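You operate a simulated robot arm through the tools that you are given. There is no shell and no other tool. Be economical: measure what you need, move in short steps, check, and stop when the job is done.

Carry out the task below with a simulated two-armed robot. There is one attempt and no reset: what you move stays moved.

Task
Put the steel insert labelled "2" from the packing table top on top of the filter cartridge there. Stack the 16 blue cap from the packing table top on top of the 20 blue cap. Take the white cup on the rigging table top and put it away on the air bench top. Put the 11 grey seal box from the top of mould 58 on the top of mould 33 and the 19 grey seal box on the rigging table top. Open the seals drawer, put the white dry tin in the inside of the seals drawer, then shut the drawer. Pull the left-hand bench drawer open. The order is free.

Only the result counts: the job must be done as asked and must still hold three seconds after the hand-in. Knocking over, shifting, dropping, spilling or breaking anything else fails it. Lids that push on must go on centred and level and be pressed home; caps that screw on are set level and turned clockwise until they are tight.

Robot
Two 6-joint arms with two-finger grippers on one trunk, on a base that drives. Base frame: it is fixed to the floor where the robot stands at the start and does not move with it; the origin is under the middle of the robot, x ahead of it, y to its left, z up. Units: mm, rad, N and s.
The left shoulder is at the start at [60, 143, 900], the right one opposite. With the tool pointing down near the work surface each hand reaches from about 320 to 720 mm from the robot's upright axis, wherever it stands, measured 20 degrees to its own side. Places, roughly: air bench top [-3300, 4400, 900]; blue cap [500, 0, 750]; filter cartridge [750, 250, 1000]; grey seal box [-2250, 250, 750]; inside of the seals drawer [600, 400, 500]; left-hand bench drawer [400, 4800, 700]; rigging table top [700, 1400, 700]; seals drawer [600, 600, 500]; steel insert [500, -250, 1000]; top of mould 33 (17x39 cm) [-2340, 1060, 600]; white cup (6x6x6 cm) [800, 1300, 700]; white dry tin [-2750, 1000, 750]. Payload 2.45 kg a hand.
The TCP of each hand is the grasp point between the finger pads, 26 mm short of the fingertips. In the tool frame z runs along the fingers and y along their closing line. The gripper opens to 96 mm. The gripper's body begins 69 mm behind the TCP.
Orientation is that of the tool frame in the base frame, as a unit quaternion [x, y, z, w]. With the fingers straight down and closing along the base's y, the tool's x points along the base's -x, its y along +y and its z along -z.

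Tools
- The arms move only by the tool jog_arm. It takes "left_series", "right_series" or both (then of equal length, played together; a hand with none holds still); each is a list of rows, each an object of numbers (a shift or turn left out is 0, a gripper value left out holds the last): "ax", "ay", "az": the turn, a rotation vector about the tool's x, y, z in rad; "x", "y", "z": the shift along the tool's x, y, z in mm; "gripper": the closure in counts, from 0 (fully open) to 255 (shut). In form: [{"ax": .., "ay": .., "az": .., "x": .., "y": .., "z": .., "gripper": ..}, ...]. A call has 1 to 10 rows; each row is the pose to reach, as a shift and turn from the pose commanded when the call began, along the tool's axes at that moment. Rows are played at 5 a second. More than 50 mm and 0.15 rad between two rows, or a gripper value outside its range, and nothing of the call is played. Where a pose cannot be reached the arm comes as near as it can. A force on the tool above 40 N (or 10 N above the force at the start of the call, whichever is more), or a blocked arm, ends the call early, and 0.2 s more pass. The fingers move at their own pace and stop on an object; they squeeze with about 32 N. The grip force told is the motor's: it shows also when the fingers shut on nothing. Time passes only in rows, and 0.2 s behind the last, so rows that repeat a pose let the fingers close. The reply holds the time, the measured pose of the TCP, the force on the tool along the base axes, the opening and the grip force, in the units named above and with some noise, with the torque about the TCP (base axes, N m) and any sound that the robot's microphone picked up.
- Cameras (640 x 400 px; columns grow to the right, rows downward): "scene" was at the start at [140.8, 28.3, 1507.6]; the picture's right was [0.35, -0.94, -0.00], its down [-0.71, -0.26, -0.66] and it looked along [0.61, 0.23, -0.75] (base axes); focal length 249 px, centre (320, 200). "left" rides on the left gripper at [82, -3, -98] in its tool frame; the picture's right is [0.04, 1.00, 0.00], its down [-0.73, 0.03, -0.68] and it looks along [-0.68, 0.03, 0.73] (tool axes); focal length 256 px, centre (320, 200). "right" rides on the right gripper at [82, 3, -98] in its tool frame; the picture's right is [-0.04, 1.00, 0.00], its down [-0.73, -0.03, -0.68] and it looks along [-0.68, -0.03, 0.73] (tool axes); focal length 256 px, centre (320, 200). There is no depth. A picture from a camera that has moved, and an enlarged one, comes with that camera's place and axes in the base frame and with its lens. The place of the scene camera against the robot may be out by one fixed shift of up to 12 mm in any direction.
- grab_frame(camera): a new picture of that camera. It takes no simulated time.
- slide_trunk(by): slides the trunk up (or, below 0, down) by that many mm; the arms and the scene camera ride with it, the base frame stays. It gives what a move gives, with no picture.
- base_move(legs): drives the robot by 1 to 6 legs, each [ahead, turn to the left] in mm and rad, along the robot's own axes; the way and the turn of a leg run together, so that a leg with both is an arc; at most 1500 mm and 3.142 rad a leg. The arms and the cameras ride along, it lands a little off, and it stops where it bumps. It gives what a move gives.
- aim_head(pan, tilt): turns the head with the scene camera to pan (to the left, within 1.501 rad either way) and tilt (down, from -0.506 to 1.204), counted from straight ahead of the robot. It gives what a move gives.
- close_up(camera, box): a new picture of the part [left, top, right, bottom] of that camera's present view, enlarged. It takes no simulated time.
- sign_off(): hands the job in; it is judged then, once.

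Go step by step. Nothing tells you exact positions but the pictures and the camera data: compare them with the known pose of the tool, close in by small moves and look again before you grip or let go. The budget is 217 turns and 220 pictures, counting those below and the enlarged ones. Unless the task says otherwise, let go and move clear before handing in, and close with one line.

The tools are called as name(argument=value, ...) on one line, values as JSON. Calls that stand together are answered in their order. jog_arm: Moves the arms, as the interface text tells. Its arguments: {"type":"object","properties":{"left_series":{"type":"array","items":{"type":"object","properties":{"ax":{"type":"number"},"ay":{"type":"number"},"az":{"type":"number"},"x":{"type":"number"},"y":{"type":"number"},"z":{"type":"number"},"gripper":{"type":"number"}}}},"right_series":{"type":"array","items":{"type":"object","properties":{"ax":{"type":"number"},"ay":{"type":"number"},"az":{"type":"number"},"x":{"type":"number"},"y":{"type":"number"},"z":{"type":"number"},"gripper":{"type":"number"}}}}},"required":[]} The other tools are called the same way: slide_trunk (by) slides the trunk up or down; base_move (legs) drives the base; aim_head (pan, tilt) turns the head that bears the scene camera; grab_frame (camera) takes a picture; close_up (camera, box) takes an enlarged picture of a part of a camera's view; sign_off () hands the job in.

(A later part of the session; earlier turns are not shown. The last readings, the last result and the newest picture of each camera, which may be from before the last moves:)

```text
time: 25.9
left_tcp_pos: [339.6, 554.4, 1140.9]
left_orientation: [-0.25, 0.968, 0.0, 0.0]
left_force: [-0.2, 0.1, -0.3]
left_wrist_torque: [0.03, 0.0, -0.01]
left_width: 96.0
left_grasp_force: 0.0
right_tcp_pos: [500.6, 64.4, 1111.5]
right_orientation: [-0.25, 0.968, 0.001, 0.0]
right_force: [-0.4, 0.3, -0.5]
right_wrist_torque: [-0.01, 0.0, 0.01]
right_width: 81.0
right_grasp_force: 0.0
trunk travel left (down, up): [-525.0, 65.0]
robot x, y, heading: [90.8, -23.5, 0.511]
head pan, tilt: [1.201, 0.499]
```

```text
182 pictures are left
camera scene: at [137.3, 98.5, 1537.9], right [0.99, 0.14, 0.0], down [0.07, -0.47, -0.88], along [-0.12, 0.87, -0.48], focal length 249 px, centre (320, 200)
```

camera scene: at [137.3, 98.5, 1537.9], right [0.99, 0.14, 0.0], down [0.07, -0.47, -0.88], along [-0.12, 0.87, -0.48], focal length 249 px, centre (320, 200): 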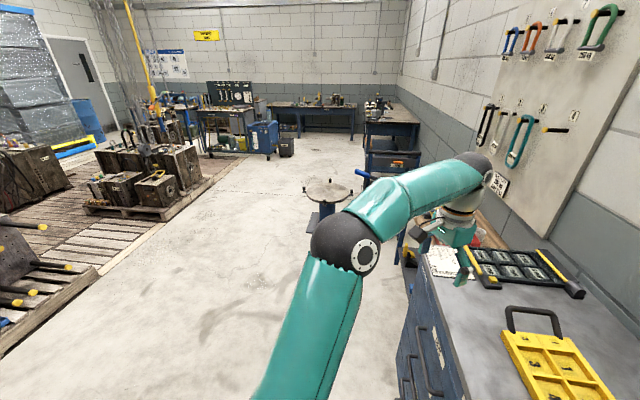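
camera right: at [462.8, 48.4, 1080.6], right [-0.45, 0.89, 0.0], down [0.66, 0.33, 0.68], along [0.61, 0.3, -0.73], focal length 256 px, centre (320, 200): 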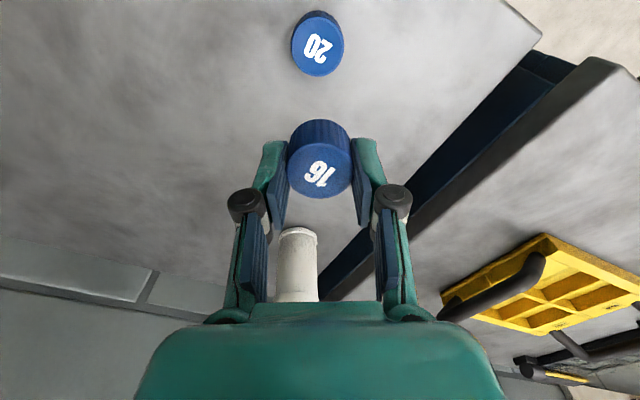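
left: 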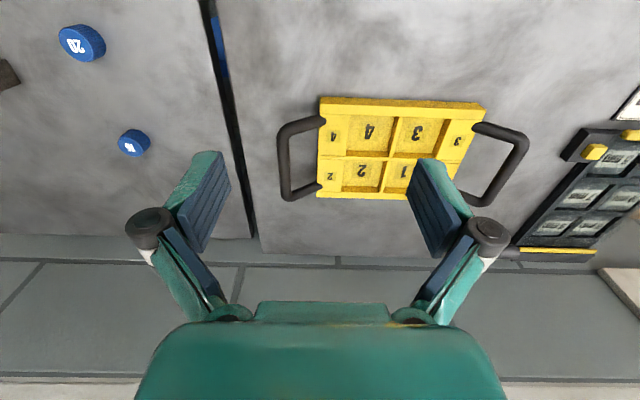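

I back off and go round to face the cabinet squarely to read its drawer labels.

base_move(legs=[[-250, 0], [0, 1.06], [620, 0], [0, -1.57]])

aim_head(pan=0.0, tilt=0.9)

grab_frame(camera="scene")

```text
time: 30.4
left_tcp_pos: [-463.1, 394.2, 1140.3]
left_orientation: [-0.671, 0.741, 0.001, 0.002]
left_force: [-0.4, -0.3, -1.1]
left_wrist_torque: [-0.01, -0.06, -0.01]
left_width: 96.0
left_grasp_force: 0.0
right_tcp_pos: [32.6, 247.2, 1114.3]
right_orientation: [-0.671, 0.742, 0.0, 0.0]
right_force: [-1.1, 0.2, 0.1]
right_wrist_torque: [-0.03, -0.05, 0.03]
right_width: 80.8
right_grasp_force: 0.0
trunk travel left (down, up): [-525.0, 65.0]
robot x, y, heading: [-84.4, -148.0, 1.492]
head pan, tilt: [1.201, 0.499]
stopped in leg 2: the robot was blocked; the commanded pose is now the measured one
```

```text
time: 31.8
left_tcp_pos: [-459.3, 392.0, 1140.0]
left_orientation: [-0.672, 0.741, 0.001, 0.002]
left_force: [-0.6, 0.2, 1.0]
left_wrist_torque: [-0.02, 0.02, -0.02]
left_width: 95.9
left_grasp_force: 0.1
right_tcp_pos: [34.6, 248.0, 1113.3]
right_orientation: [-0.671, 0.741, -0.001, 0.0]
right_force: [0.1, -0.4, -0.2]
right_wrist_torque: [0.02, -0.01, -0.02]
right_width: 81.4
right_grasp_force: 0.1
trunk travel left (down, up): [-525.0, 65.0]
robot x, y, heading: [-88.9, -147.2, 1.49]
head pan, tilt: [0.0, 0.901]
```

```text
181 pictures are left
camera scene: at [-70.6, -8.8, 1504.0], right [1.0, -0.08, 0.0], down [-0.06, -0.78, -0.62], along [0.05, 0.62, -0.78], focal length 249 px, centre (320, 200)
```

scene: 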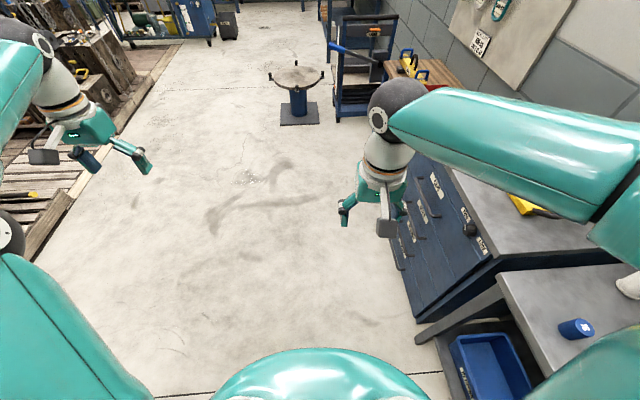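

The turn was blocked; I look around to find by what.

aim_head(pan=-1.4, tilt=0.9)

grab_frame(camera="scene")

aim_head(pan=1.4, tilt=0.8)

grab_frame(camera="scene")

```text
time: 33.3
left_tcp_pos: [-459.4, 393.1, 1141.4]
left_orientation: [-0.671, 0.741, 0.0, 0.002]
left_force: [-1.0, 1.7, -0.3]
left_wrist_torque: [-0.01, 0.03, 0.03]
left_width: 96.2
left_grasp_force: 0.0
right_tcp_pos: [36.2, 246.8, 1114.4]
right_orientation: [-0.671, 0.741, 0.0, 0.0]
right_force: [-0.5, -0.1, 0.7]
right_wrist_torque: [-0.03, -0.01, -0.01]
right_width: 80.8
right_grasp_force: 0.1
trunk travel left (down, up): [-525.0, 65.0]
robot x, y, heading: [-89.6, -149.1, 1.494]
head pan, tilt: [-1.4, 0.901]
```

```text
180 pictures are left
camera scene: at [-1.4, -77.1, 1504.1], right [0.09, -1.0, 0.0], down [-0.78, -0.07, -0.62], along [0.62, 0.06, -0.78], focal length 249 px, centre (320, 200)
```

scene: 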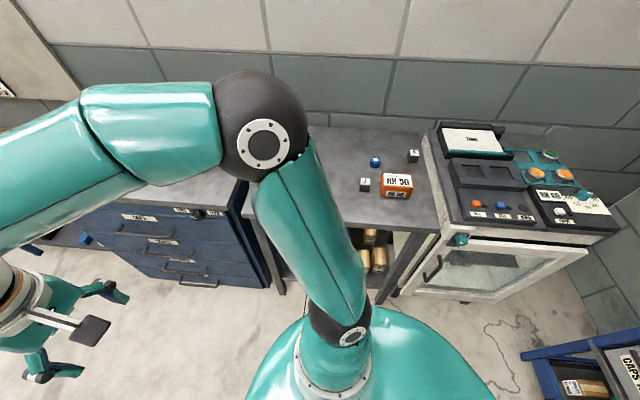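

```text
time: 35.8
left_tcp_pos: [-459.3, 391.3, 1141.4]
left_orientation: [-0.671, 0.742, 0.002, 0.002]
left_force: [-0.1, -0.5, 0.0]
left_wrist_torque: [-0.01, 0.03, -0.01]
left_width: 96.1
left_grasp_force: 0.0
right_tcp_pos: [36.2, 246.8, 1114.0]
right_orientation: [-0.671, 0.742, 0.0, 0.0]
right_force: [-0.6, 1.2, 0.2]
right_wrist_torque: [0.0, 0.03, -0.01]
right_width: 81.0
right_grasp_force: 0.2
trunk travel left (down, up): [-525.0, 65.0]
robot x, y, heading: [-87.9, -143.3, 1.489]
head pan, tilt: [1.4, 0.799]
```

```text
179 pictures are left
camera scene: at [-154.8, -64.1, 1512.0], right [0.25, 0.97, 0.0], down [0.69, -0.18, -0.7], along [-0.68, 0.17, -0.72], focal length 249 px, centre (320, 200)
```

scene: 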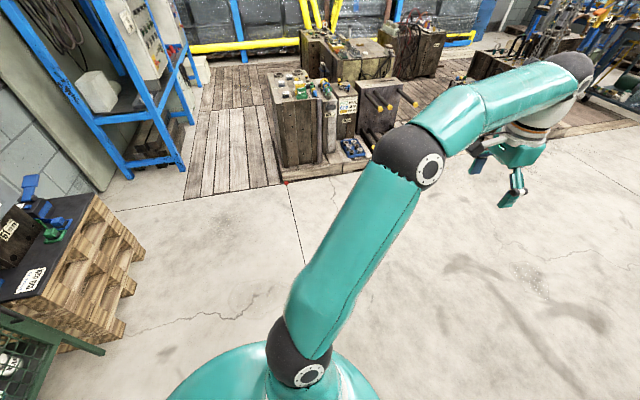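

Likely a cart behind the robot. I drive forward away from it, then face the cabinet.

base_move(legs=[[200, 0], [200, 0.3], [220, 0], [0, -1.79]])

aim_head(pan=0.0, tilt=0.9)

grab_frame(camera="scene")

aim_head(pan=-1.5, tilt=0.7)

grab_frame(camera="scene")

```text
time: 43.0
left_tcp_pos: [25.9, 1103.3, 1142.7]
left_orientation: [-0.305, 0.952, 0.002, 0.001]
left_force: [1.2, -0.2, -0.2]
left_wrist_torque: [0.03, 0.04, -0.02]
left_width: 96.1
left_grasp_force: 0.0
right_tcp_pos: [241.7, 634.2, 1113.8]
right_orientation: [-0.303, 0.953, 0.001, -0.001]
right_force: [0.2, -0.4, -0.3]
right_wrist_torque: [0.07, 0.04, -0.01]
right_width: 80.8
right_grasp_force: 0.1
trunk travel left (down, up): [-525.0, 65.0]
robot x, y, heading: [-167.1, 507.6, 0.608]
head pan, tilt: [1.4, 0.799]
stopped in leg 4: the robot was blocked; the commanded pose is now the measured one
```

```text
time: 44.6
left_tcp_pos: [23.6, 1104.7, 1143.3]
left_orientation: [-0.304, 0.953, 0.001, 0.003]
left_force: [0.5, 0.4, -0.8]
left_wrist_torque: [0.02, -0.02, -0.02]
left_width: 95.9
left_grasp_force: 0.2
right_tcp_pos: [240.9, 635.9, 1114.3]
right_orientation: [-0.304, 0.953, 0.0, 0.0]
right_force: [-0.2, 0.5, 1.2]
right_wrist_torque: [0.0, 0.0, 0.01]
right_width: 81.0
right_grasp_force: 0.0
trunk travel left (down, up): [-525.0, 65.0]
robot x, y, heading: [-166.3, 506.2, 0.613]
head pan, tilt: [0.0, 0.901]
```

```text
178 pictures are left
camera scene: at [-48.0, 586.5, 1504.0], right [0.57, -0.82, 0.0], down [-0.64, -0.45, -0.62], along [0.51, 0.36, -0.78], focal length 249 px, centre (320, 200)
```

scene: 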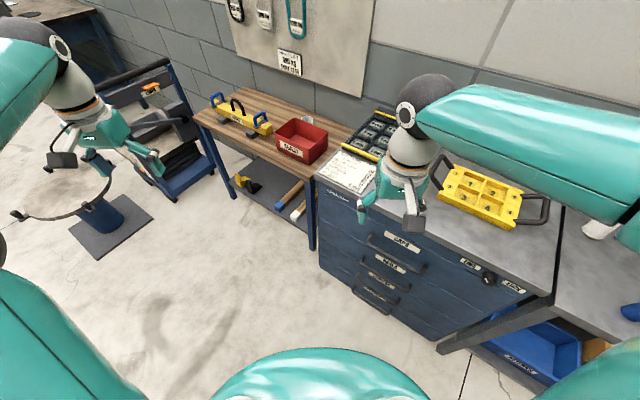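

```text
time: 46.2
left_tcp_pos: [23.8, 1104.5, 1142.8]
left_orientation: [-0.303, 0.953, 0.001, 0.003]
left_force: [-0.1, 0.9, 0.4]
left_wrist_torque: [0.02, 0.02, 0.0]
left_width: 95.8
left_grasp_force: 0.0
right_tcp_pos: [240.4, 636.4, 1115.3]
right_orientation: [-0.304, 0.953, 0.0, -0.001]
right_force: [-0.5, 0.2, -0.6]
right_wrist_torque: [-0.02, 0.01, -0.04]
right_width: 80.7
right_grasp_force: 0.1
trunk travel left (down, up): [-525.0, 65.0]
robot x, y, heading: [-167.4, 510.0, 0.61]
head pan, tilt: [-1.499, 0.7]
```

```text
177 pictures are left
camera scene: at [-56.4, 477.3, 1520.2], right [-0.78, -0.63, 0.0], down [-0.41, 0.5, -0.76], along [0.48, -0.59, -0.64], focal length 249 px, centre (320, 200)
```

scene: 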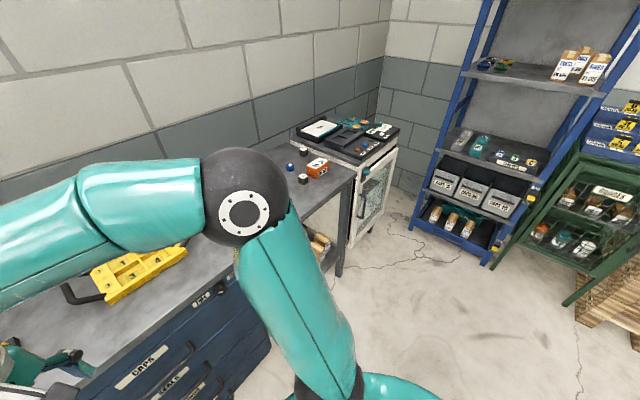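

Nothing evident is near. I try the rest of the turn again and watch.

base_move(legs=[[0, -0.3]])

grab_frame(camera="left")

grab_frame(camera="right")

```text
time: 47.6
left_tcp_pos: [193.4, 1023.7, 1143.3]
left_orientation: [-0.16, 0.987, 0.001, 0.002]
left_force: [1.1, -0.7, -0.2]
left_wrist_torque: [-0.01, 0.04, -0.03]
left_width: 96.0
left_grasp_force: 0.0
right_tcp_pos: [263.7, 512.3, 1114.6]
right_orientation: [-0.161, 0.987, 0.0, 0.0]
right_force: [0.3, 0.4, -0.2]
right_wrist_torque: [0.0, 0.01, 0.0]
right_width: 80.9
right_grasp_force: 0.0
trunk travel left (down, up): [-525.0, 65.0]
robot x, y, heading: [-166.8, 522.7, 0.308]
head pan, tilt: [-1.499, 0.7]
```

```text
176 pictures are left
camera left: at [116.8, 995.4, 1240.4], right [-0.35, 0.94, 0.0], down [0.68, 0.26, 0.68], along [0.64, 0.24, -0.73], focal length 256 px, centre (320, 200)
```

left: 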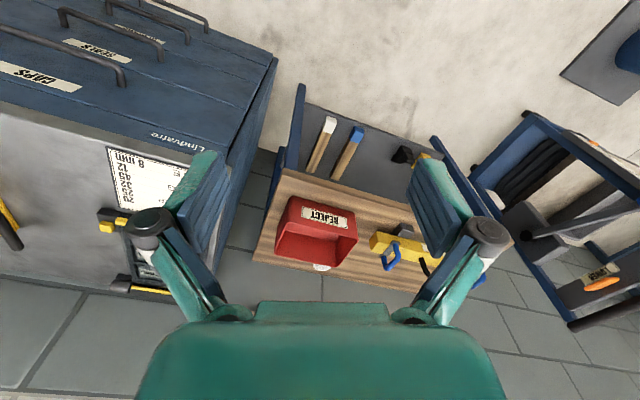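

```text
175 pictures are left
camera right: at [186.4, 491.8, 1211.7], right [-0.28, 0.96, 0.0], down [0.71, 0.2, 0.68], along [0.65, 0.19, -0.73], focal length 256 px, centre (320, 200)
```

right: 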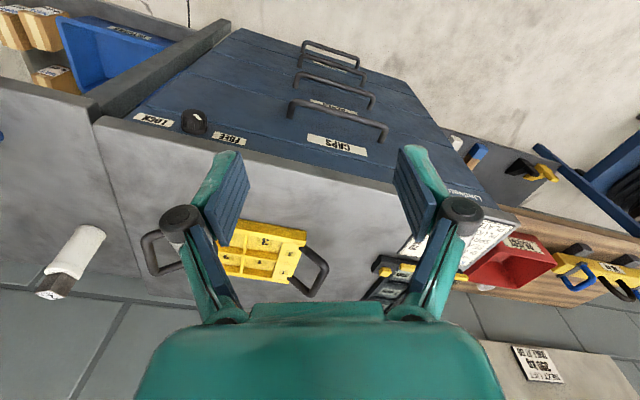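

The turn went through. SEALS is the second drawer, and there is a lock knob between FREE and LOCK. I square up and zoom in.

base_move(legs=[[0, -0.308]])

close_up(camera="right", box=[0, 0, 640, 400])

aim_head(pan=0.0, tilt=0.9)

close_up(camera="scene", box=[200, 120, 520, 320])

```text
time: 49.1
left_tcp_pos: [329.3, 891.7, 1143.9]
left_orientation: [-0.007, 1.0, 0.001, 0.003]
left_force: [0.2, -0.1, 0.1]
left_wrist_torque: [-0.01, 0.01, -0.01]
left_width: 96.2
left_grasp_force: 0.2
right_tcp_pos: [241.1, 382.9, 1114.5]
right_orientation: [-0.008, 1.0, 0.0, 0.0]
right_force: [0.1, 0.3, 0.4]
right_wrist_torque: [0.01, 0.0, 0.0]
right_width: 81.2
right_grasp_force: 0.0
trunk travel left (down, up): [-525.0, 65.0]
robot x, y, heading: [-165.9, 534.2, 0.001]
head pan, tilt: [-1.499, 0.7]
```

```text
1.00 times, centred on (320, 200) of right (not enlarged: the box is as wide or as high as the picture)
camera zoom: at [161.2, 386.6, 1212.2], right [0.03, 1.0, 0.0], down [0.73, -0.02, 0.68], along [0.68, -0.02, -0.73], focal length 256 px, centre (320, 200)
```

zoom: 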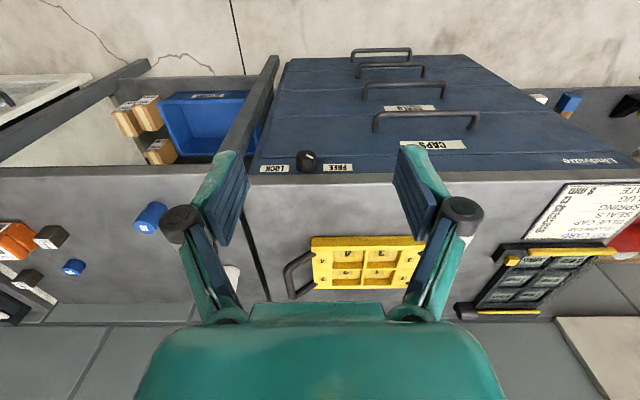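

```text
time: 50.7
left_tcp_pos: [329.0, 891.3, 1143.7]
left_orientation: [-0.007, 1.0, 0.001, 0.004]
left_force: [-0.4, -0.4, 0.3]
left_wrist_torque: [0.02, 0.0, 0.0]
left_width: 96.1
left_grasp_force: 0.1
right_tcp_pos: [241.3, 383.2, 1115.4]
right_orientation: [-0.008, 1.0, 0.0, 0.0]
right_force: [-0.7, -0.4, -0.5]
right_wrist_torque: [0.03, 0.01, -0.01]
right_width: 81.1
right_grasp_force: 0.0
trunk travel left (down, up): [-525.0, 65.0]
robot x, y, heading: [-165.1, 528.7, 0.004]
head pan, tilt: [0.0, 0.901]
```

```text
2.00 times, centred on (360, 220) of scene
camera zoom: at [-23.3, 533.8, 1504.0], right [0.0, -1.0, 0.0], down [-0.78, 0.0, -0.62], along [0.62, 0.0, -0.78], focal length 498 px, centre (240, 160)
```

zoom: 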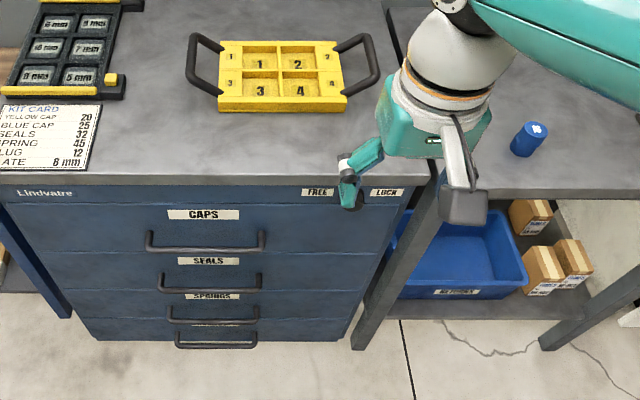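

close_up(camera="right", box=[250, 130, 370, 205])

close_up(camera="right", box=[340, 40, 500, 160])

```text
5.33 times, centred on (310, 168) of right
camera zoom: at [161.1, 386.8, 1212.7], right [0.03, 1.0, 0.0], down [0.73, -0.02, 0.68], along [0.68, -0.02, -0.73], focal length 1365 px, centre (373, 373)
```

zoom: 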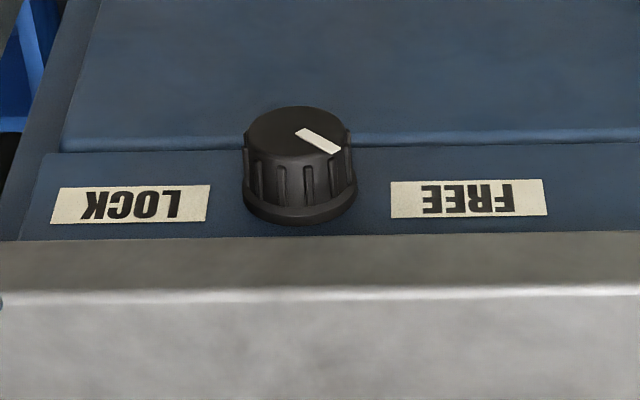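

```text
3.33 times, centred on (420, 100) of right
camera zoom: at [161.1, 386.8, 1212.7], right [0.03, 1.0, 0.0], down [0.73, -0.02, 0.68], along [0.68, -0.02, -0.73], focal length 853 px, centre (-13, 533)
```

zoom: 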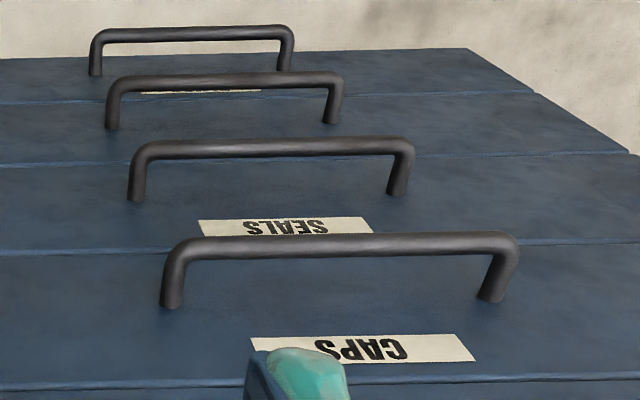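

The lock marker points at FREE. The SEALS handle bar is near (389,590,560). I back off a little and lower the trunk so I can approach the handle horizontally with the left hand.

base_move(legs=[[-130, 0]])

slide_trunk(by=-330)

jog_arm(left_series=[{"ay": -0.14, "x": 10}, {"ay": -0.28, "x": 20}, {"ay": -0.42, "x": 30}, {"ay": -0.56, "x": 40}, {"ay": -0.7, "x": 50}, {"ay": -0.84, "x": 60}, {"ay": -0.98, "x": 70}, {"ay": -1.12, "x": 80}, {"ay": -1.26, "x": 90}, {"ay": -1.4, "x": 100}])

grab_frame(camera="scene")

```text
time: 52.0
left_tcp_pos: [195.7, 891.8, 1145.6]
left_orientation: [-0.007, 1.0, 0.001, 0.003]
left_force: [-0.3, -0.9, 0.3]
left_wrist_torque: [0.02, -0.02, 0.0]
left_width: 96.0
left_grasp_force: 0.0
right_tcp_pos: [108.1, 383.2, 1115.9]
right_orientation: [-0.007, 1.0, 0.001, 0.001]
right_force: [-0.3, 0.4, 0.1]
right_wrist_torque: [-0.05, -0.04, 0.02]
right_width: 80.9
right_grasp_force: 0.2
trunk travel left (down, up): [-525.0, 65.0]
robot x, y, heading: [-294.6, 531.4, 0.001]
head pan, tilt: [0.0, 0.901]
```

```text
time: 55.3
left_tcp_pos: [197.8, 891.1, 814.7]
left_orientation: [-0.007, 1.0, 0.002, 0.002]
left_force: [0.2, -0.2, 0.3]
left_wrist_torque: [-0.01, 0.02, -0.01]
left_width: 96.1
left_grasp_force: 0.0
right_tcp_pos: [111.2, 383.2, 786.1]
right_orientation: [-0.007, 1.0, 0.001, 0.0]
right_force: [0.1, 0.4, 0.3]
right_wrist_torque: [0.0, 0.02, 0.02]
right_width: 80.9
right_grasp_force: 0.1
trunk travel left (down, up): [-195.0, 395.0]
robot x, y, heading: [-295.7, 534.0, 0.005]
head pan, tilt: [0.0, 0.901]
```

```text
time: 57.5
left_tcp_pos: [103.8, 899.0, 819.8]
left_orientation: [-0.005, 0.764, 0.004, 0.646]
left_force: [0.7, 0.4, 0.5]
left_wrist_torque: [0.01, 0.04, -0.03]
left_width: 96.2
left_grasp_force: 0.0
left hand out of reach, approached as far as the arm can: row 8, 10
right_tcp_pos: [110.8, 384.1, 785.5]
right_orientation: [-0.007, 1.0, -0.001, 0.0]
right_force: [-1.0, 0.0, -0.5]
right_wrist_torque: [-0.02, 0.0, 0.0]
right_width: 80.8
right_grasp_force: 0.1
trunk travel left (down, up): [-195.0, 395.0]
robot x, y, heading: [-296.6, 528.7, 0.004]
head pan, tilt: [0.0, 0.901]
```

```text
170 pictures are left
camera scene: at [-154.5, 533.6, 1174.1], right [0.0, -1.0, 0.0], down [-0.78, 0.0, -0.62], along [0.62, 0.0, -0.78], focal length 249 px, centre (320, 200)
```

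scene: 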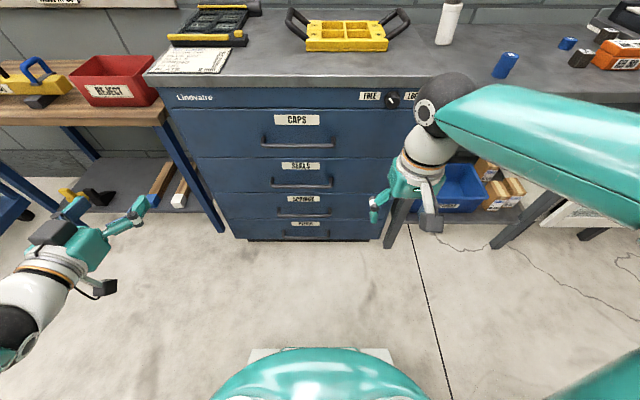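

The left hand now points nearly forward. I roll it so the fingers close vertically while moving toward the seals handle.

jog_arm(left_series=[{"az": 0.14, "x": 22, "y": -30, "z": 12}, {"az": 0.28, "x": 44, "y": -60, "z": 24}, {"az": 0.42, "x": 66, "y": -90, "z": 36}, {"az": 0.56, "x": 88, "y": -120, "z": 48}, {"az": 0.7, "x": 110, "y": -150, "z": 60}, {"az": 0.84, "x": 132, "y": -180, "z": 72}, {"az": 0.98, "x": 154, "y": -210, "z": 84}, {"az": 1.12, "x": 176, "y": -240, "z": 96}, {"az": 1.26, "x": 200, "y": -270, "z": 108}, {"az": 1.4, "x": 227, "y": -299, "z": 120}])

grab_frame(camera="scene")

grab_frame(camera="left")

```text
time: 59.9
left_tcp_pos: [196.1, 716.4, 895.4]
left_orientation: [0.203, 0.529, 0.491, 0.661]
left_force: [-1.6, 0.1, 0.5]
left_wrist_torque: [0.01, 0.03, -0.06]
left_width: 96.0
left_grasp_force: 0.1
left hand out of reach, approached as far as the arm can: row 1, 2, 3, 4, 5, 6, 7, 8, 9
right_tcp_pos: [109.4, 382.8, 787.6]
right_orientation: [-0.007, 1.0, -0.001, 0.001]
right_force: [-0.3, 0.4, 0.9]
right_wrist_torque: [-0.03, -0.08, 0.01]
right_width: 81.0
right_grasp_force: 0.1
trunk travel left (down, up): [-195.0, 395.0]
robot x, y, heading: [-294.8, 534.1, 0.0]
head pan, tilt: [0.0, 0.901]
stopped in row 10 (left hand): the arm was blocked; the commanded pose is now the measured one
```

```text
169 pictures are left
camera scene: at [-156.1, 534.4, 1174.3], right [0.0, -1.0, 0.0], down [-0.78, 0.0, -0.62], along [0.62, 0.0, -0.78], focal length 249 px, centre (320, 200)
```

scene: 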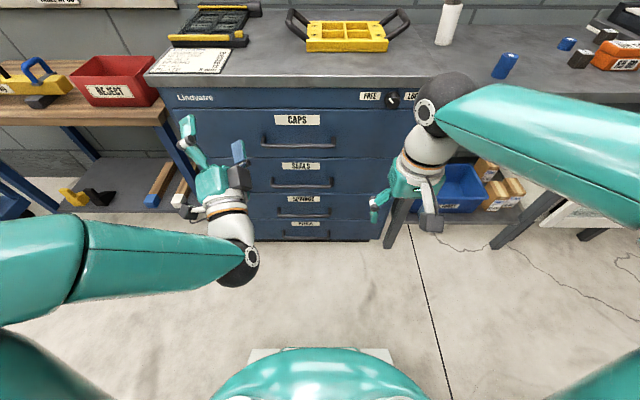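

```text
168 pictures are left
camera left: at [105.7, 761.7, 817.1], right [-0.44, 0.47, 0.77], down [-0.59, -0.79, 0.15], along [0.68, -0.39, 0.62], focal length 256 px, centre (320, 200)
```

left: 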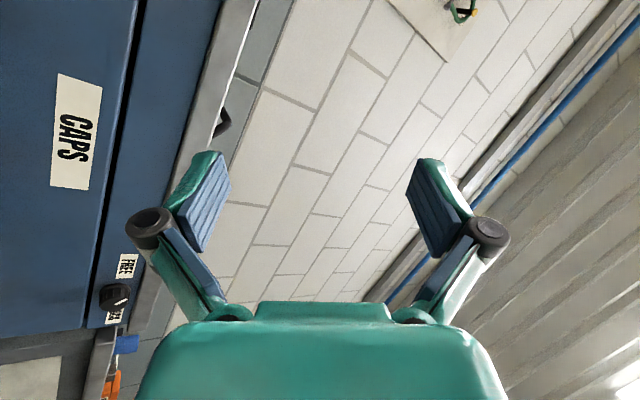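

The hand took an awkward pose (pointing up). I steer it to the target orientation (forward, fingers closing vertically) in front of the handle.

jog_arm(left_series=[{"ax": 0.048, "ay": -0.018, "az": 0.056, "x": 6, "y": -40, "z": -7}, {"ax": 0.095, "ay": -0.035, "az": 0.112, "x": 12, "y": -80, "z": -15}, {"ax": 0.143, "ay": -0.053, "az": 0.169, "x": 18, "y": -120, "z": -22}, {"ax": 0.19, "ay": -0.07, "az": 0.225, "x": 24, "y": -160, "z": -30}, {"ax": 0.238, "ay": -0.088, "az": 0.281, "x": 30, "y": -200, "z": -37}, {"ax": 0.286, "ay": -0.106, "az": 0.337, "x": 36, "y": -240, "z": -45}, {"ax": 0.333, "ay": -0.123, "az": 0.394, "x": 43, "y": -280, "z": -52}, {"ax": 0.381, "ay": -0.14, "az": 0.45, "x": 49, "y": -320, "z": -60}, {"ax": 0.429, "ay": -0.159, "az": 0.506, "x": 55, "y": -360, "z": -67}, {"ax": 0.429, "ay": -0.159, "az": 0.506, "x": 55, "y": -360, "z": -67}])

grab_frame(camera="scene")

grab_frame(camera="left")

```text
time: 62.1
left_tcp_pos: [289.5, 590.3, 559.2]
left_orientation: [0.502, 0.5, 0.499, 0.499]
left_force: [0.4, 0.6, 0.5]
left_wrist_torque: [0.02, 0.02, 0.02]
left_width: 96.1
left_grasp_force: 0.0
right_tcp_pos: [112.0, 383.1, 786.3]
right_orientation: [-0.007, 1.0, 0.0, -0.001]
right_force: [-0.6, 0.5, -0.7]
right_wrist_torque: [0.02, 0.03, -0.01]
right_width: 81.1
right_grasp_force: 0.1
trunk travel left (down, up): [-195.0, 395.0]
robot x, y, heading: [-294.7, 533.9, 0.0]
head pan, tilt: [0.0, 0.901]
```

```text
167 pictures are left
camera scene: at [-154.2, 533.5, 1174.0], right [0.0, -1.0, 0.0], down [-0.78, 0.0, -0.62], along [0.62, 0.0, -0.78], focal length 249 px, centre (320, 200)
```

scene: 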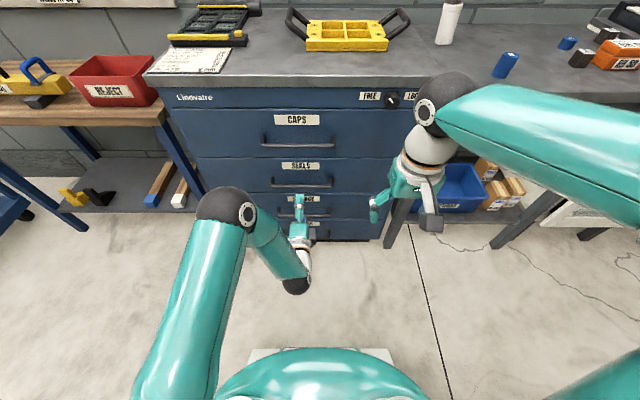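

```text
166 pictures are left
camera left: at [191.4, 672.4, 555.4], right [0.0, 0.04, 1.0], down [-0.68, -0.73, 0.03], along [0.73, -0.68, 0.02], focal length 256 px, centre (320, 200)
```

left: 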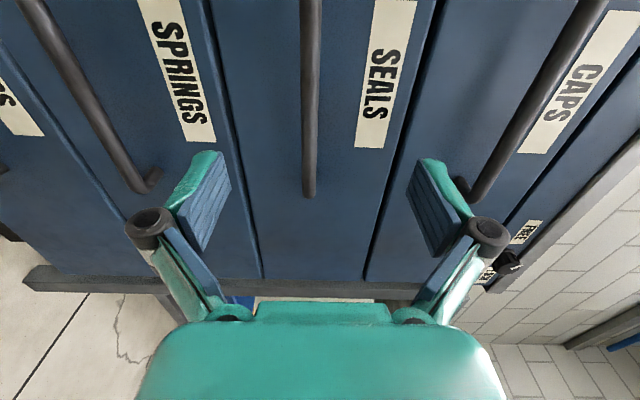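

The hand is in place; the SEALS bar is 8 mm lower. I advance and grip.

jog_arm(left_series=[{"y": -8, "z": 30}, {"y": -8, "z": 60}, {"y": -8, "z": 80}, {"y": -8, "z": 92}, {"y": -8, "z": 92}])

grab_frame(camera="left")

```text
time: 63.3
left_tcp_pos: [381.2, 590.1, 549.6]
left_orientation: [0.502, 0.5, 0.498, 0.499]
left_force: [-0.1, -0.4, -0.1]
left_wrist_torque: [-0.01, -0.01, 0.0]
left_width: 95.9
left_grasp_force: 0.1
right_tcp_pos: [110.8, 382.7, 785.7]
right_orientation: [-0.007, 1.0, 0.0, 0.0]
right_force: [0.0, 0.4, 0.2]
right_wrist_torque: [-0.01, 0.01, -0.01]
right_width: 81.0
right_grasp_force: 0.0
trunk travel left (down, up): [-195.0, 395.0]
robot x, y, heading: [-299.8, 530.9, 0.003]
head pan, tilt: [0.0, 0.901]
```

```text
165 pictures are left
camera left: at [283.6, 672.5, 547.9], right [0.0, 0.04, 1.0], down [-0.68, -0.73, 0.03], along [0.73, -0.68, 0.02], focal length 256 px, centre (320, 200)
```

left: 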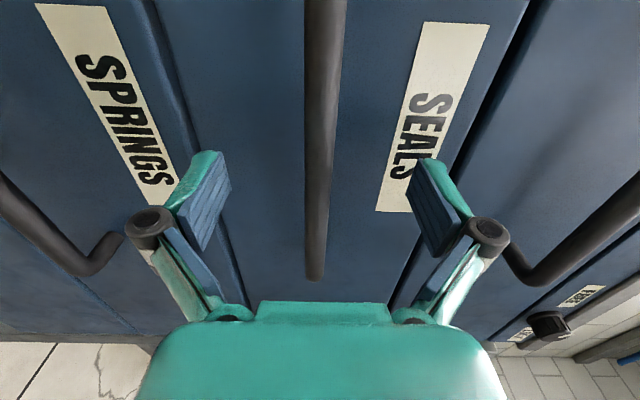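

Bar centred between the fingers. Grip.

jog_arm(left_series=[{"z": 4, "gripper": 255}, {"z": 4}, {"z": 4}, {"z": 4}, {"z": 4}, {"z": 4}])

jog_arm(left_series=[{"z": -10}, {"z": -25}, {"z": -40}, {"z": -55}, {"z": -70}, {"z": -70}])

grab_frame(camera="scene")

```text
time: 64.7
left_tcp_pos: [385.7, 589.5, 549.6]
left_orientation: [0.503, 0.5, 0.499, 0.498]
left_force: [-0.5, 1.5, -4.5]
left_wrist_torque: [-0.11, 0.02, 0.04]
left_width: 12.4
left_grasp_force: 39.5
right_tcp_pos: [111.0, 383.4, 785.8]
right_orientation: [-0.007, 1.0, 0.0, -0.001]
right_force: [0.1, 0.4, 0.4]
right_wrist_torque: [0.0, -0.01, 0.01]
right_width: 81.2
right_grasp_force: 0.0
trunk travel left (down, up): [-195.0, 395.0]
robot x, y, heading: [-296.6, 533.4, 0.003]
head pan, tilt: [0.0, 0.901]
```

```text
time: 66.1
left_tcp_pos: [316.0, 591.1, 550.6]
left_orientation: [0.502, 0.5, 0.499, 0.499]
left_force: [-2.7, 1.5, -5.7]
left_wrist_torque: [-0.09, -0.03, 0.24]
left_width: 12.6
left_grasp_force: 39.0
right_tcp_pos: [111.2, 382.9, 785.3]
right_orientation: [-0.008, 1.0, 0.0, -0.001]
right_force: [0.4, 0.0, -0.1]
right_wrist_torque: [0.0, 0.01, 0.0]
right_width: 80.8
right_grasp_force: 0.1
trunk travel left (down, up): [-195.0, 395.0]
robot x, y, heading: [-302.5, 529.3, 0.003]
head pan, tilt: [0.0, 0.901]
```

```text
164 pictures are left
camera scene: at [-153.9, 533.6, 1173.9], right [0.0, -1.0, 0.0], down [-0.78, 0.0, -0.62], along [0.62, 0.0, -0.78], focal length 249 px, centre (320, 200)
```

scene: 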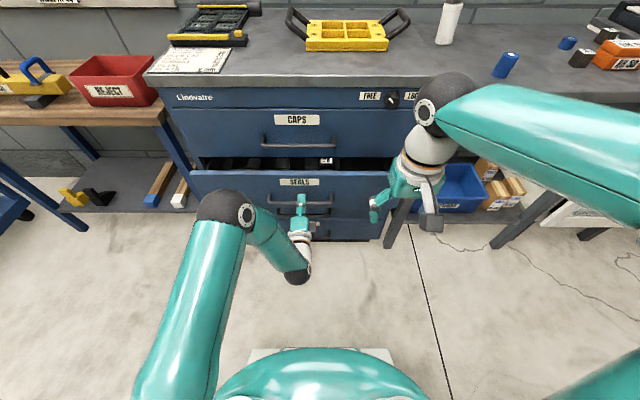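

The drawer slides well. I pull the rest by reversing the base.

base_move(legs=[[-190, 0]])

grab_frame(camera="scene")

```text
time: 67.6
left_tcp_pos: [123.5, 592.1, 550.5]
left_orientation: [0.501, 0.501, 0.5, 0.499]
left_force: [-1.5, 10.1, -6.5]
left_wrist_torque: [-0.08, 0.02, 0.12]
left_width: 12.4
left_grasp_force: 38.9
right_tcp_pos: [-81.6, 384.9, 786.1]
right_orientation: [-0.007, 1.0, 0.0, -0.001]
right_force: [-0.7, 0.0, 0.1]
right_wrist_torque: [0.02, 0.02, -0.01]
right_width: 80.9
right_grasp_force: 0.1
trunk travel left (down, up): [-195.0, 395.0]
robot x, y, heading: [-491.8, 532.1, 0.004]
head pan, tilt: [0.0, 0.901]
```

```text
163 pictures are left
camera scene: at [-345.8, 533.9, 1174.0], right [0.0, -1.0, 0.0], down [-0.78, 0.0, -0.62], along [0.62, 0.0, -0.78], focal length 249 px, centre (320, 200)
```

scene: 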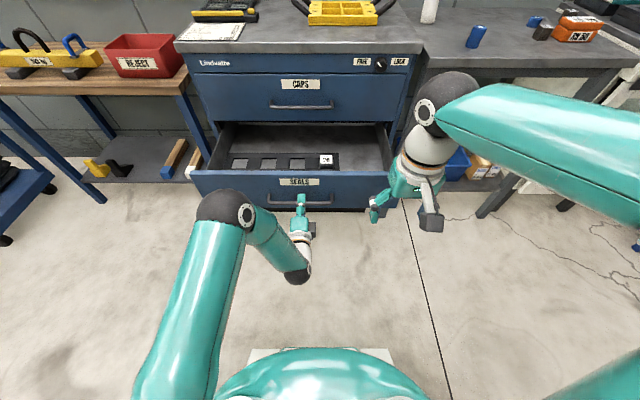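

close_up(camera="scene", box=[180, 110, 420, 210])

close_up(camera="scene", box=[220, 130, 360, 190])

```text
2.67 times, centred on (300, 160) of scene
camera zoom: at [-345.8, 533.9, 1174.0], right [0.0, -1.0, 0.0], down [-0.78, 0.0, -0.62], along [0.62, 0.0, -0.78], focal length 664 px, centre (373, 307)
```

zoom: 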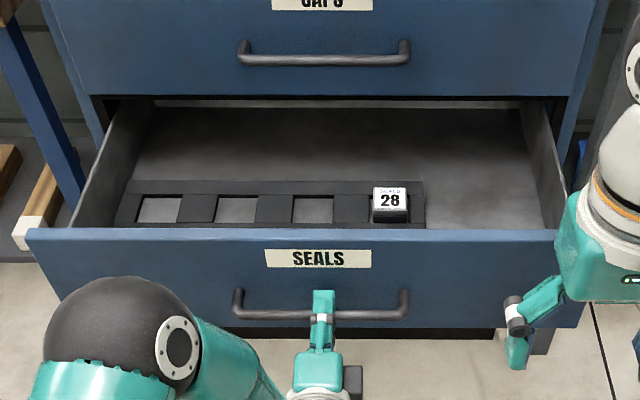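

```text
4.57 times, centred on (290, 160) of scene
camera zoom: at [-345.8, 533.9, 1174.0], right [0.0, -1.0, 0.0], down [-0.78, 0.0, -0.62], along [0.62, 0.0, -0.78], focal length 1139 px, centre (457, 383)
```

zoom: 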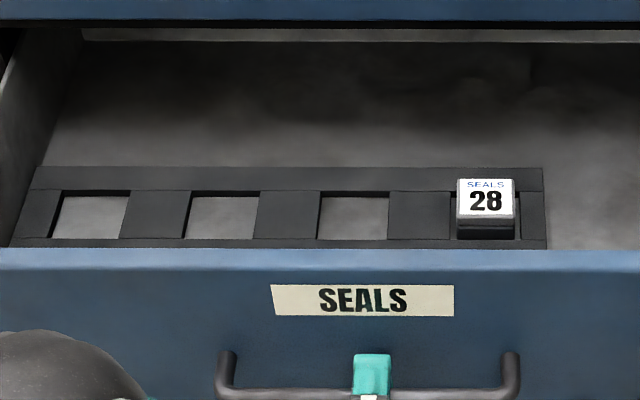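

The drawer is open about 260 mm with a free floor area. I let go, back the hand off and turn it to point down again.

jog_arm(left_series=[{"gripper": 60}, {"gripper": 0}, {"gripper": 0}, {"z": -40}, {"z": -80}, {"z": -120}, {"z": -120}])

jog_arm(left_series=[{"ax": 0.081, "ay": 0.081, "az": -0.081, "x": 13, "y": 22, "z": -4}, {"ax": 0.162, "ay": 0.162, "az": -0.162, "x": 26, "y": 44, "z": -8}, {"ax": 0.242, "ay": 0.242, "az": -0.242, "x": 39, "y": 66, "z": -12}, {"ax": 0.323, "ay": 0.323, "az": -0.323, "x": 52, "y": 88, "z": -16}, {"ax": 0.404, "ay": 0.404, "az": -0.404, "x": 65, "y": 110, "z": -20}, {"ax": 0.485, "ay": 0.485, "az": -0.485, "x": 78, "y": 132, "z": -24}, {"ax": 0.566, "ay": 0.566, "az": -0.566, "x": 91, "y": 154, "z": -28}, {"ax": 0.647, "ay": 0.647, "az": -0.647, "x": 104, "y": 176, "z": -32}, {"ax": 0.727, "ay": 0.727, "az": -0.727, "x": 117, "y": 198, "z": -36}, {"ax": 0.808, "ay": 0.808, "az": -0.808, "x": 130, "y": 220, "z": -40}])

grab_frame(camera="scene")

```text
time: 69.2
left_tcp_pos: [9.5, 589.3, 554.4]
left_orientation: [0.501, 0.502, 0.499, 0.497]
left_force: [-0.4, 0.3, 0.2]
left_wrist_torque: [-0.01, -0.04, 0.02]
left_width: 95.9
left_grasp_force: 0.1
left hand out of reach, approached as far as the arm can: row 6, 7
right_tcp_pos: [-81.1, 382.6, 786.3]
right_orientation: [-0.008, 1.0, 0.0, 0.0]
right_force: [1.0, -1.0, 0.2]
right_wrist_torque: [0.0, 0.01, -0.02]
right_width: 80.9
right_grasp_force: 0.0
trunk travel left (down, up): [-195.0, 395.0]
robot x, y, heading: [-492.3, 529.0, 0.003]
head pan, tilt: [0.0, 0.901]
```

```text
time: 71.4
left_tcp_pos: [-29.8, 718.3, 775.5]
left_orientation: [0.197, 0.94, 0.197, 0.195]
left_force: [-0.6, -0.5, 0.1]
left_wrist_torque: [0.0, 0.01, 0.0]
left_width: 96.3
left_grasp_force: 0.1
right_tcp_pos: [-81.9, 383.6, 787.3]
right_orientation: [-0.006, 1.0, -0.001, 0.0]
right_force: [-0.6, 0.0, 0.0]
right_wrist_torque: [-0.02, 0.0, 0.0]
right_width: 80.9
right_grasp_force: 0.1
trunk travel left (down, up): [-195.0, 395.0]
robot x, y, heading: [-490.8, 533.9, 0.006]
head pan, tilt: [0.0, 0.901]
```

```text
160 pictures are left
camera scene: at [-346.5, 533.3, 1174.0], right [0.0, -1.0, 0.0], down [-0.78, 0.0, -0.62], along [0.62, 0.0, -0.78], focal length 249 px, centre (320, 200)
```

scene: 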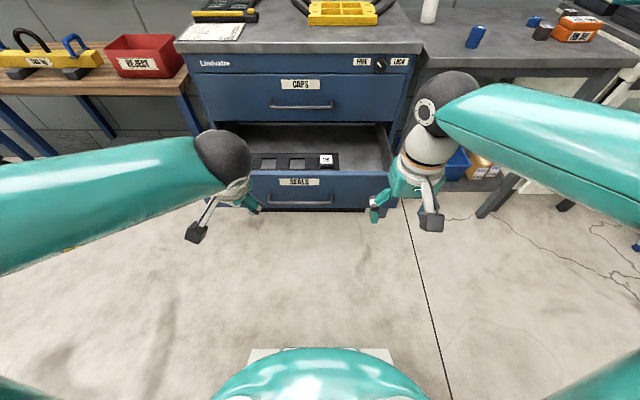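

jog_arm(left_series=[{"ax": 0.081, "ay": 0.081, "az": -0.081}, {"ax": 0.161, "ay": 0.161, "az": -0.161}, {"ax": 0.241, "ay": 0.241, "az": -0.241}, {"ax": 0.321, "ay": 0.321, "az": -0.321}, {"ax": 0.4, "ay": 0.4, "az": -0.4}, {"ax": 0.4, "ay": 0.4, "az": -0.4}])

slide_trunk(by=300)

base_move(legs=[[-200, 0], [0, 0.8], [0, 0.8], [0, 0.8], [0, 0.74]])

aim_head(pan=0.0, tilt=0.4)

grab_frame(camera="scene")

```text
time: 72.8
left_tcp_pos: [-30.0, 717.2, 773.9]
left_orientation: [0.0, 1.0, 0.001, -0.002]
left_force: [0.0, 0.3, 1.1]
left_wrist_torque: [0.02, 0.0, 0.02]
left_width: 96.1
left_grasp_force: 0.1
right_tcp_pos: [-81.0, 384.2, 786.7]
right_orientation: [-0.007, 1.0, 0.0, 0.0]
right_force: [0.2, 0.2, 0.5]
right_wrist_torque: [0.02, -0.02, 0.0]
right_width: 80.7
right_grasp_force: 0.0
trunk travel left (down, up): [-195.0, 395.0]
robot x, y, heading: [-487.8, 532.8, 0.004]
head pan, tilt: [0.0, 0.901]
```

```text
time: 75.8
left_tcp_pos: [-28.1, 716.9, 1074.2]
left_orientation: [0.0, 1.0, 0.001, -0.001]
left_force: [0.1, -0.8, -0.5]
left_wrist_torque: [-0.01, 0.02, -0.01]
left_width: 95.9
left_grasp_force: 0.0
right_tcp_pos: [-80.7, 383.0, 1086.3]
right_orientation: [-0.007, 1.0, 0.0, -0.001]
right_force: [0.1, 0.0, 0.4]
right_wrist_torque: [0.03, 0.03, 0.03]
right_width: 81.2
right_grasp_force: 0.1
trunk travel left (down, up): [-495.0, 95.0]
robot x, y, heading: [-486.5, 531.3, 0.003]
head pan, tilt: [0.0, 0.901]
```

```text
time: 81.7
left_tcp_pos: [-823.3, 1017.1, 1074.4]
left_orientation: [-0.665, 0.746, -0.001, -0.002]
left_force: [-0.9, 0.3, -0.8]
left_wrist_torque: [0.02, -0.09, 0.0]
left_width: 95.9
left_grasp_force: 0.2
right_tcp_pos: [-496.7, 928.8, 1087.2]
right_orientation: [-0.672, 0.741, -0.003, 0.0]
right_force: [-0.9, 0.5, 0.2]
right_wrist_torque: [-0.02, -0.03, 0.04]
right_width: 80.9
right_grasp_force: 0.1
trunk travel left (down, up): [-495.0, 95.0]
robot x, y, heading: [-632.0, 524.0, 1.492]
head pan, tilt: [0.0, 0.901]
stopped in leg 3: the robot was blocked; the commanded pose is now the measured one
```

```text
time: 82.6
left_tcp_pos: [-820.7, 1016.0, 1074.9]
left_orientation: [-0.665, 0.746, 0.0, -0.001]
left_force: [-0.4, 0.4, -0.1]
left_wrist_torque: [0.0, 0.02, -0.02]
left_width: 96.0
left_grasp_force: 0.0
right_tcp_pos: [-493.8, 926.2, 1088.1]
right_orientation: [-0.671, 0.742, 0.0, 0.0]
right_force: [0.5, -0.2, -0.3]
right_wrist_torque: [0.01, -0.03, 0.01]
right_width: 80.9
right_grasp_force: 0.0
trunk travel left (down, up): [-495.0, 95.0]
robot x, y, heading: [-633.7, 529.0, 1.496]
head pan, tilt: [0.0, 0.4]
```

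```text
159 pictures are left
camera scene: at [-613.7, 682.8, 1516.9], right [1.0, -0.08, 0.0], down [-0.03, -0.39, -0.92], along [0.07, 0.92, -0.39], focal length 249 px, centre (320, 200)
```

scene: 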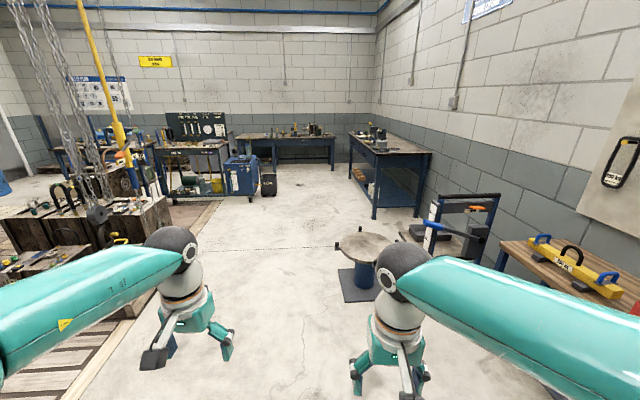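

Blocked again around heading 1.49 with nothing visible. I look left and down before continuing.

aim_head(pan=1.3, tilt=0.6)

grab_frame(camera="scene")

base_move(legs=[[0, 0.4]])

grab_frame(camera="scene")

```text
time: 84.1
left_tcp_pos: [-820.7, 1015.0, 1075.7]
left_orientation: [-0.665, 0.747, -0.001, -0.002]
left_force: [0.6, 0.9, -0.5]
left_wrist_torque: [0.0, 0.01, 0.03]
left_width: 95.8
left_grasp_force: 0.0
right_tcp_pos: [-493.4, 925.6, 1088.4]
right_orientation: [-0.671, 0.741, 0.001, 0.0]
right_force: [-1.0, 0.6, -0.2]
right_wrist_torque: [0.01, 0.02, 0.01]
right_width: 80.8
right_grasp_force: 0.0
trunk travel left (down, up): [-495.0, 95.0]
robot x, y, heading: [-634.0, 528.5, 1.492]
head pan, tilt: [1.3, 0.6]
```

```text
158 pictures are left
camera scene: at [-704.4, 620.7, 1498.8], right [0.34, 0.94, 0.0], down [0.53, -0.19, -0.83], along [-0.78, 0.28, -0.56], focal length 249 px, centre (320, 200)
```

scene: 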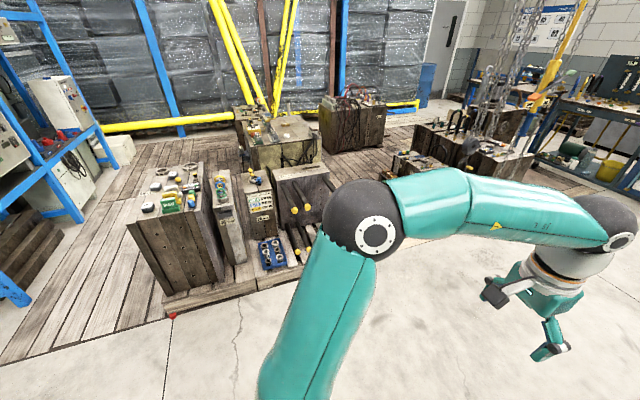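

```text
time: 85.8
left_tcp_pos: [-993.6, 899.8, 1075.2]
left_orientation: [0.8, -0.6, 0.001, 0.001]
left_force: [0.4, 0.1, -0.5]
left_wrist_torque: [-0.02, 0.02, -0.01]
left_width: 96.1
left_grasp_force: 0.1
right_tcp_pos: [-659.2, 946.1, 1087.3]
right_orientation: [0.805, -0.593, 0.0, 0.0]
right_force: [-0.8, 0.2, -0.7]
right_wrist_torque: [0.0, 0.04, -0.03]
right_width: 81.1
right_grasp_force: 0.1
trunk travel left (down, up): [-495.0, 95.0]
robot x, y, heading: [-613.4, 532.9, 1.885]
head pan, tilt: [1.3, 0.6]
```

```text
157 pictures are left
camera scene: at [-718.0, 585.1, 1498.9], right [-0.05, 1.0, 0.0], down [0.56, 0.03, -0.82], along [-0.82, -0.04, -0.57], focal length 249 px, centre (320, 200)
```

scene: 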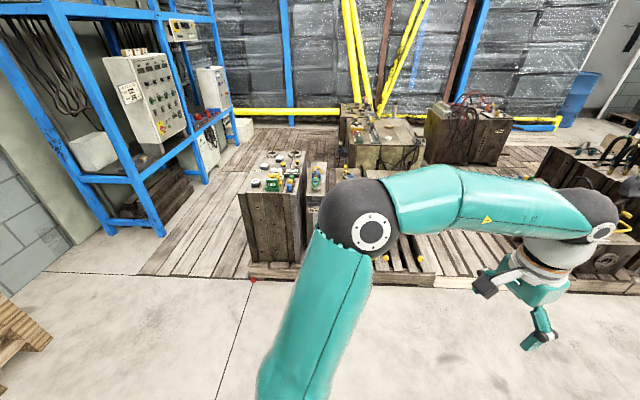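

base_move(legs=[[0, 0.42], [0, 0.42], [0, 0.41]])

aim_head(pan=0.0, tilt=0.4)

grab_frame(camera="scene")

close_up(camera="scene", box=[200, 100, 440, 250])

```text
time: 90.3
left_tcp_pos: [-1086.1, 296.3, 1074.4]
left_orientation: [1.0, 0.002, -0.001, 0.015]
left_force: [-0.2, -0.3, 0.8]
left_wrist_torque: [0.06, 0.0, 0.0]
left_width: 95.8
left_grasp_force: 0.0
right_tcp_pos: [-1026.2, 621.2, 1087.5]
right_orientation: [1.0, -0.009, 0.0, 0.0]
right_force: [0.2, 0.0, -0.5]
right_wrist_torque: [0.0, 0.03, 0.0]
right_width: 80.8
right_grasp_force: 0.1
trunk travel left (down, up): [-495.0, 95.0]
robot x, y, heading: [-615.0, 580.7, 3.129]
head pan, tilt: [1.3, 0.6]
```

```text
time: 91.8
left_tcp_pos: [-1085.7, 296.7, 1074.7]
left_orientation: [1.0, 0.002, -0.002, 0.015]
left_force: [-0.1, 0.0, 0.7]
left_wrist_torque: [0.01, -0.02, 0.01]
left_width: 96.0
left_grasp_force: 0.0
right_tcp_pos: [-1025.9, 619.7, 1088.1]
right_orientation: [1.0, -0.008, 0.0, 0.0]
right_force: [-0.1, 0.4, 0.1]
right_wrist_torque: [0.01, 0.0, 0.01]
right_width: 80.9
right_grasp_force: 0.1
trunk travel left (down, up): [-495.0, 95.0]
robot x, y, heading: [-616.3, 579.2, 3.122]
head pan, tilt: [0.0, 0.4]
```

```text
156 pictures are left
camera scene: at [-763.9, 582.1, 1517.0], right [0.01, 1.0, 0.0], down [0.39, -0.01, -0.92], along [-0.92, 0.01, -0.39], focal length 249 px, centre (320, 200)
```

scene: 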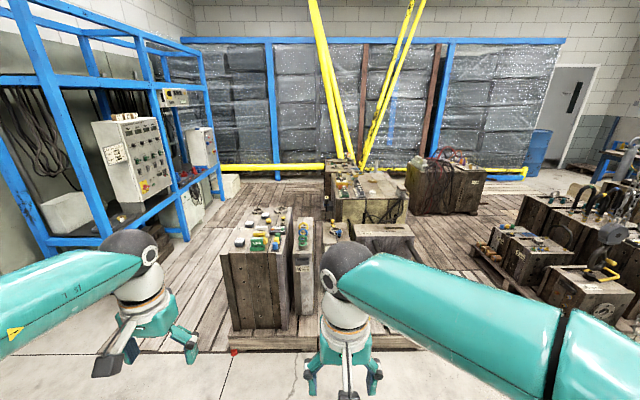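

```text
2.67 times, centred on (320, 175) of scene
camera zoom: at [-763.9, 582.1, 1517.0], right [0.01, 1.0, 0.0], down [0.39, -0.01, -0.92], along [-0.92, 0.01, -0.39], focal length 664 px, centre (320, 267)
```

zoom: 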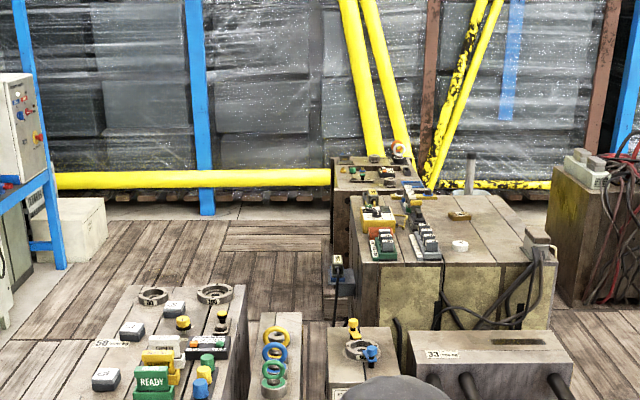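

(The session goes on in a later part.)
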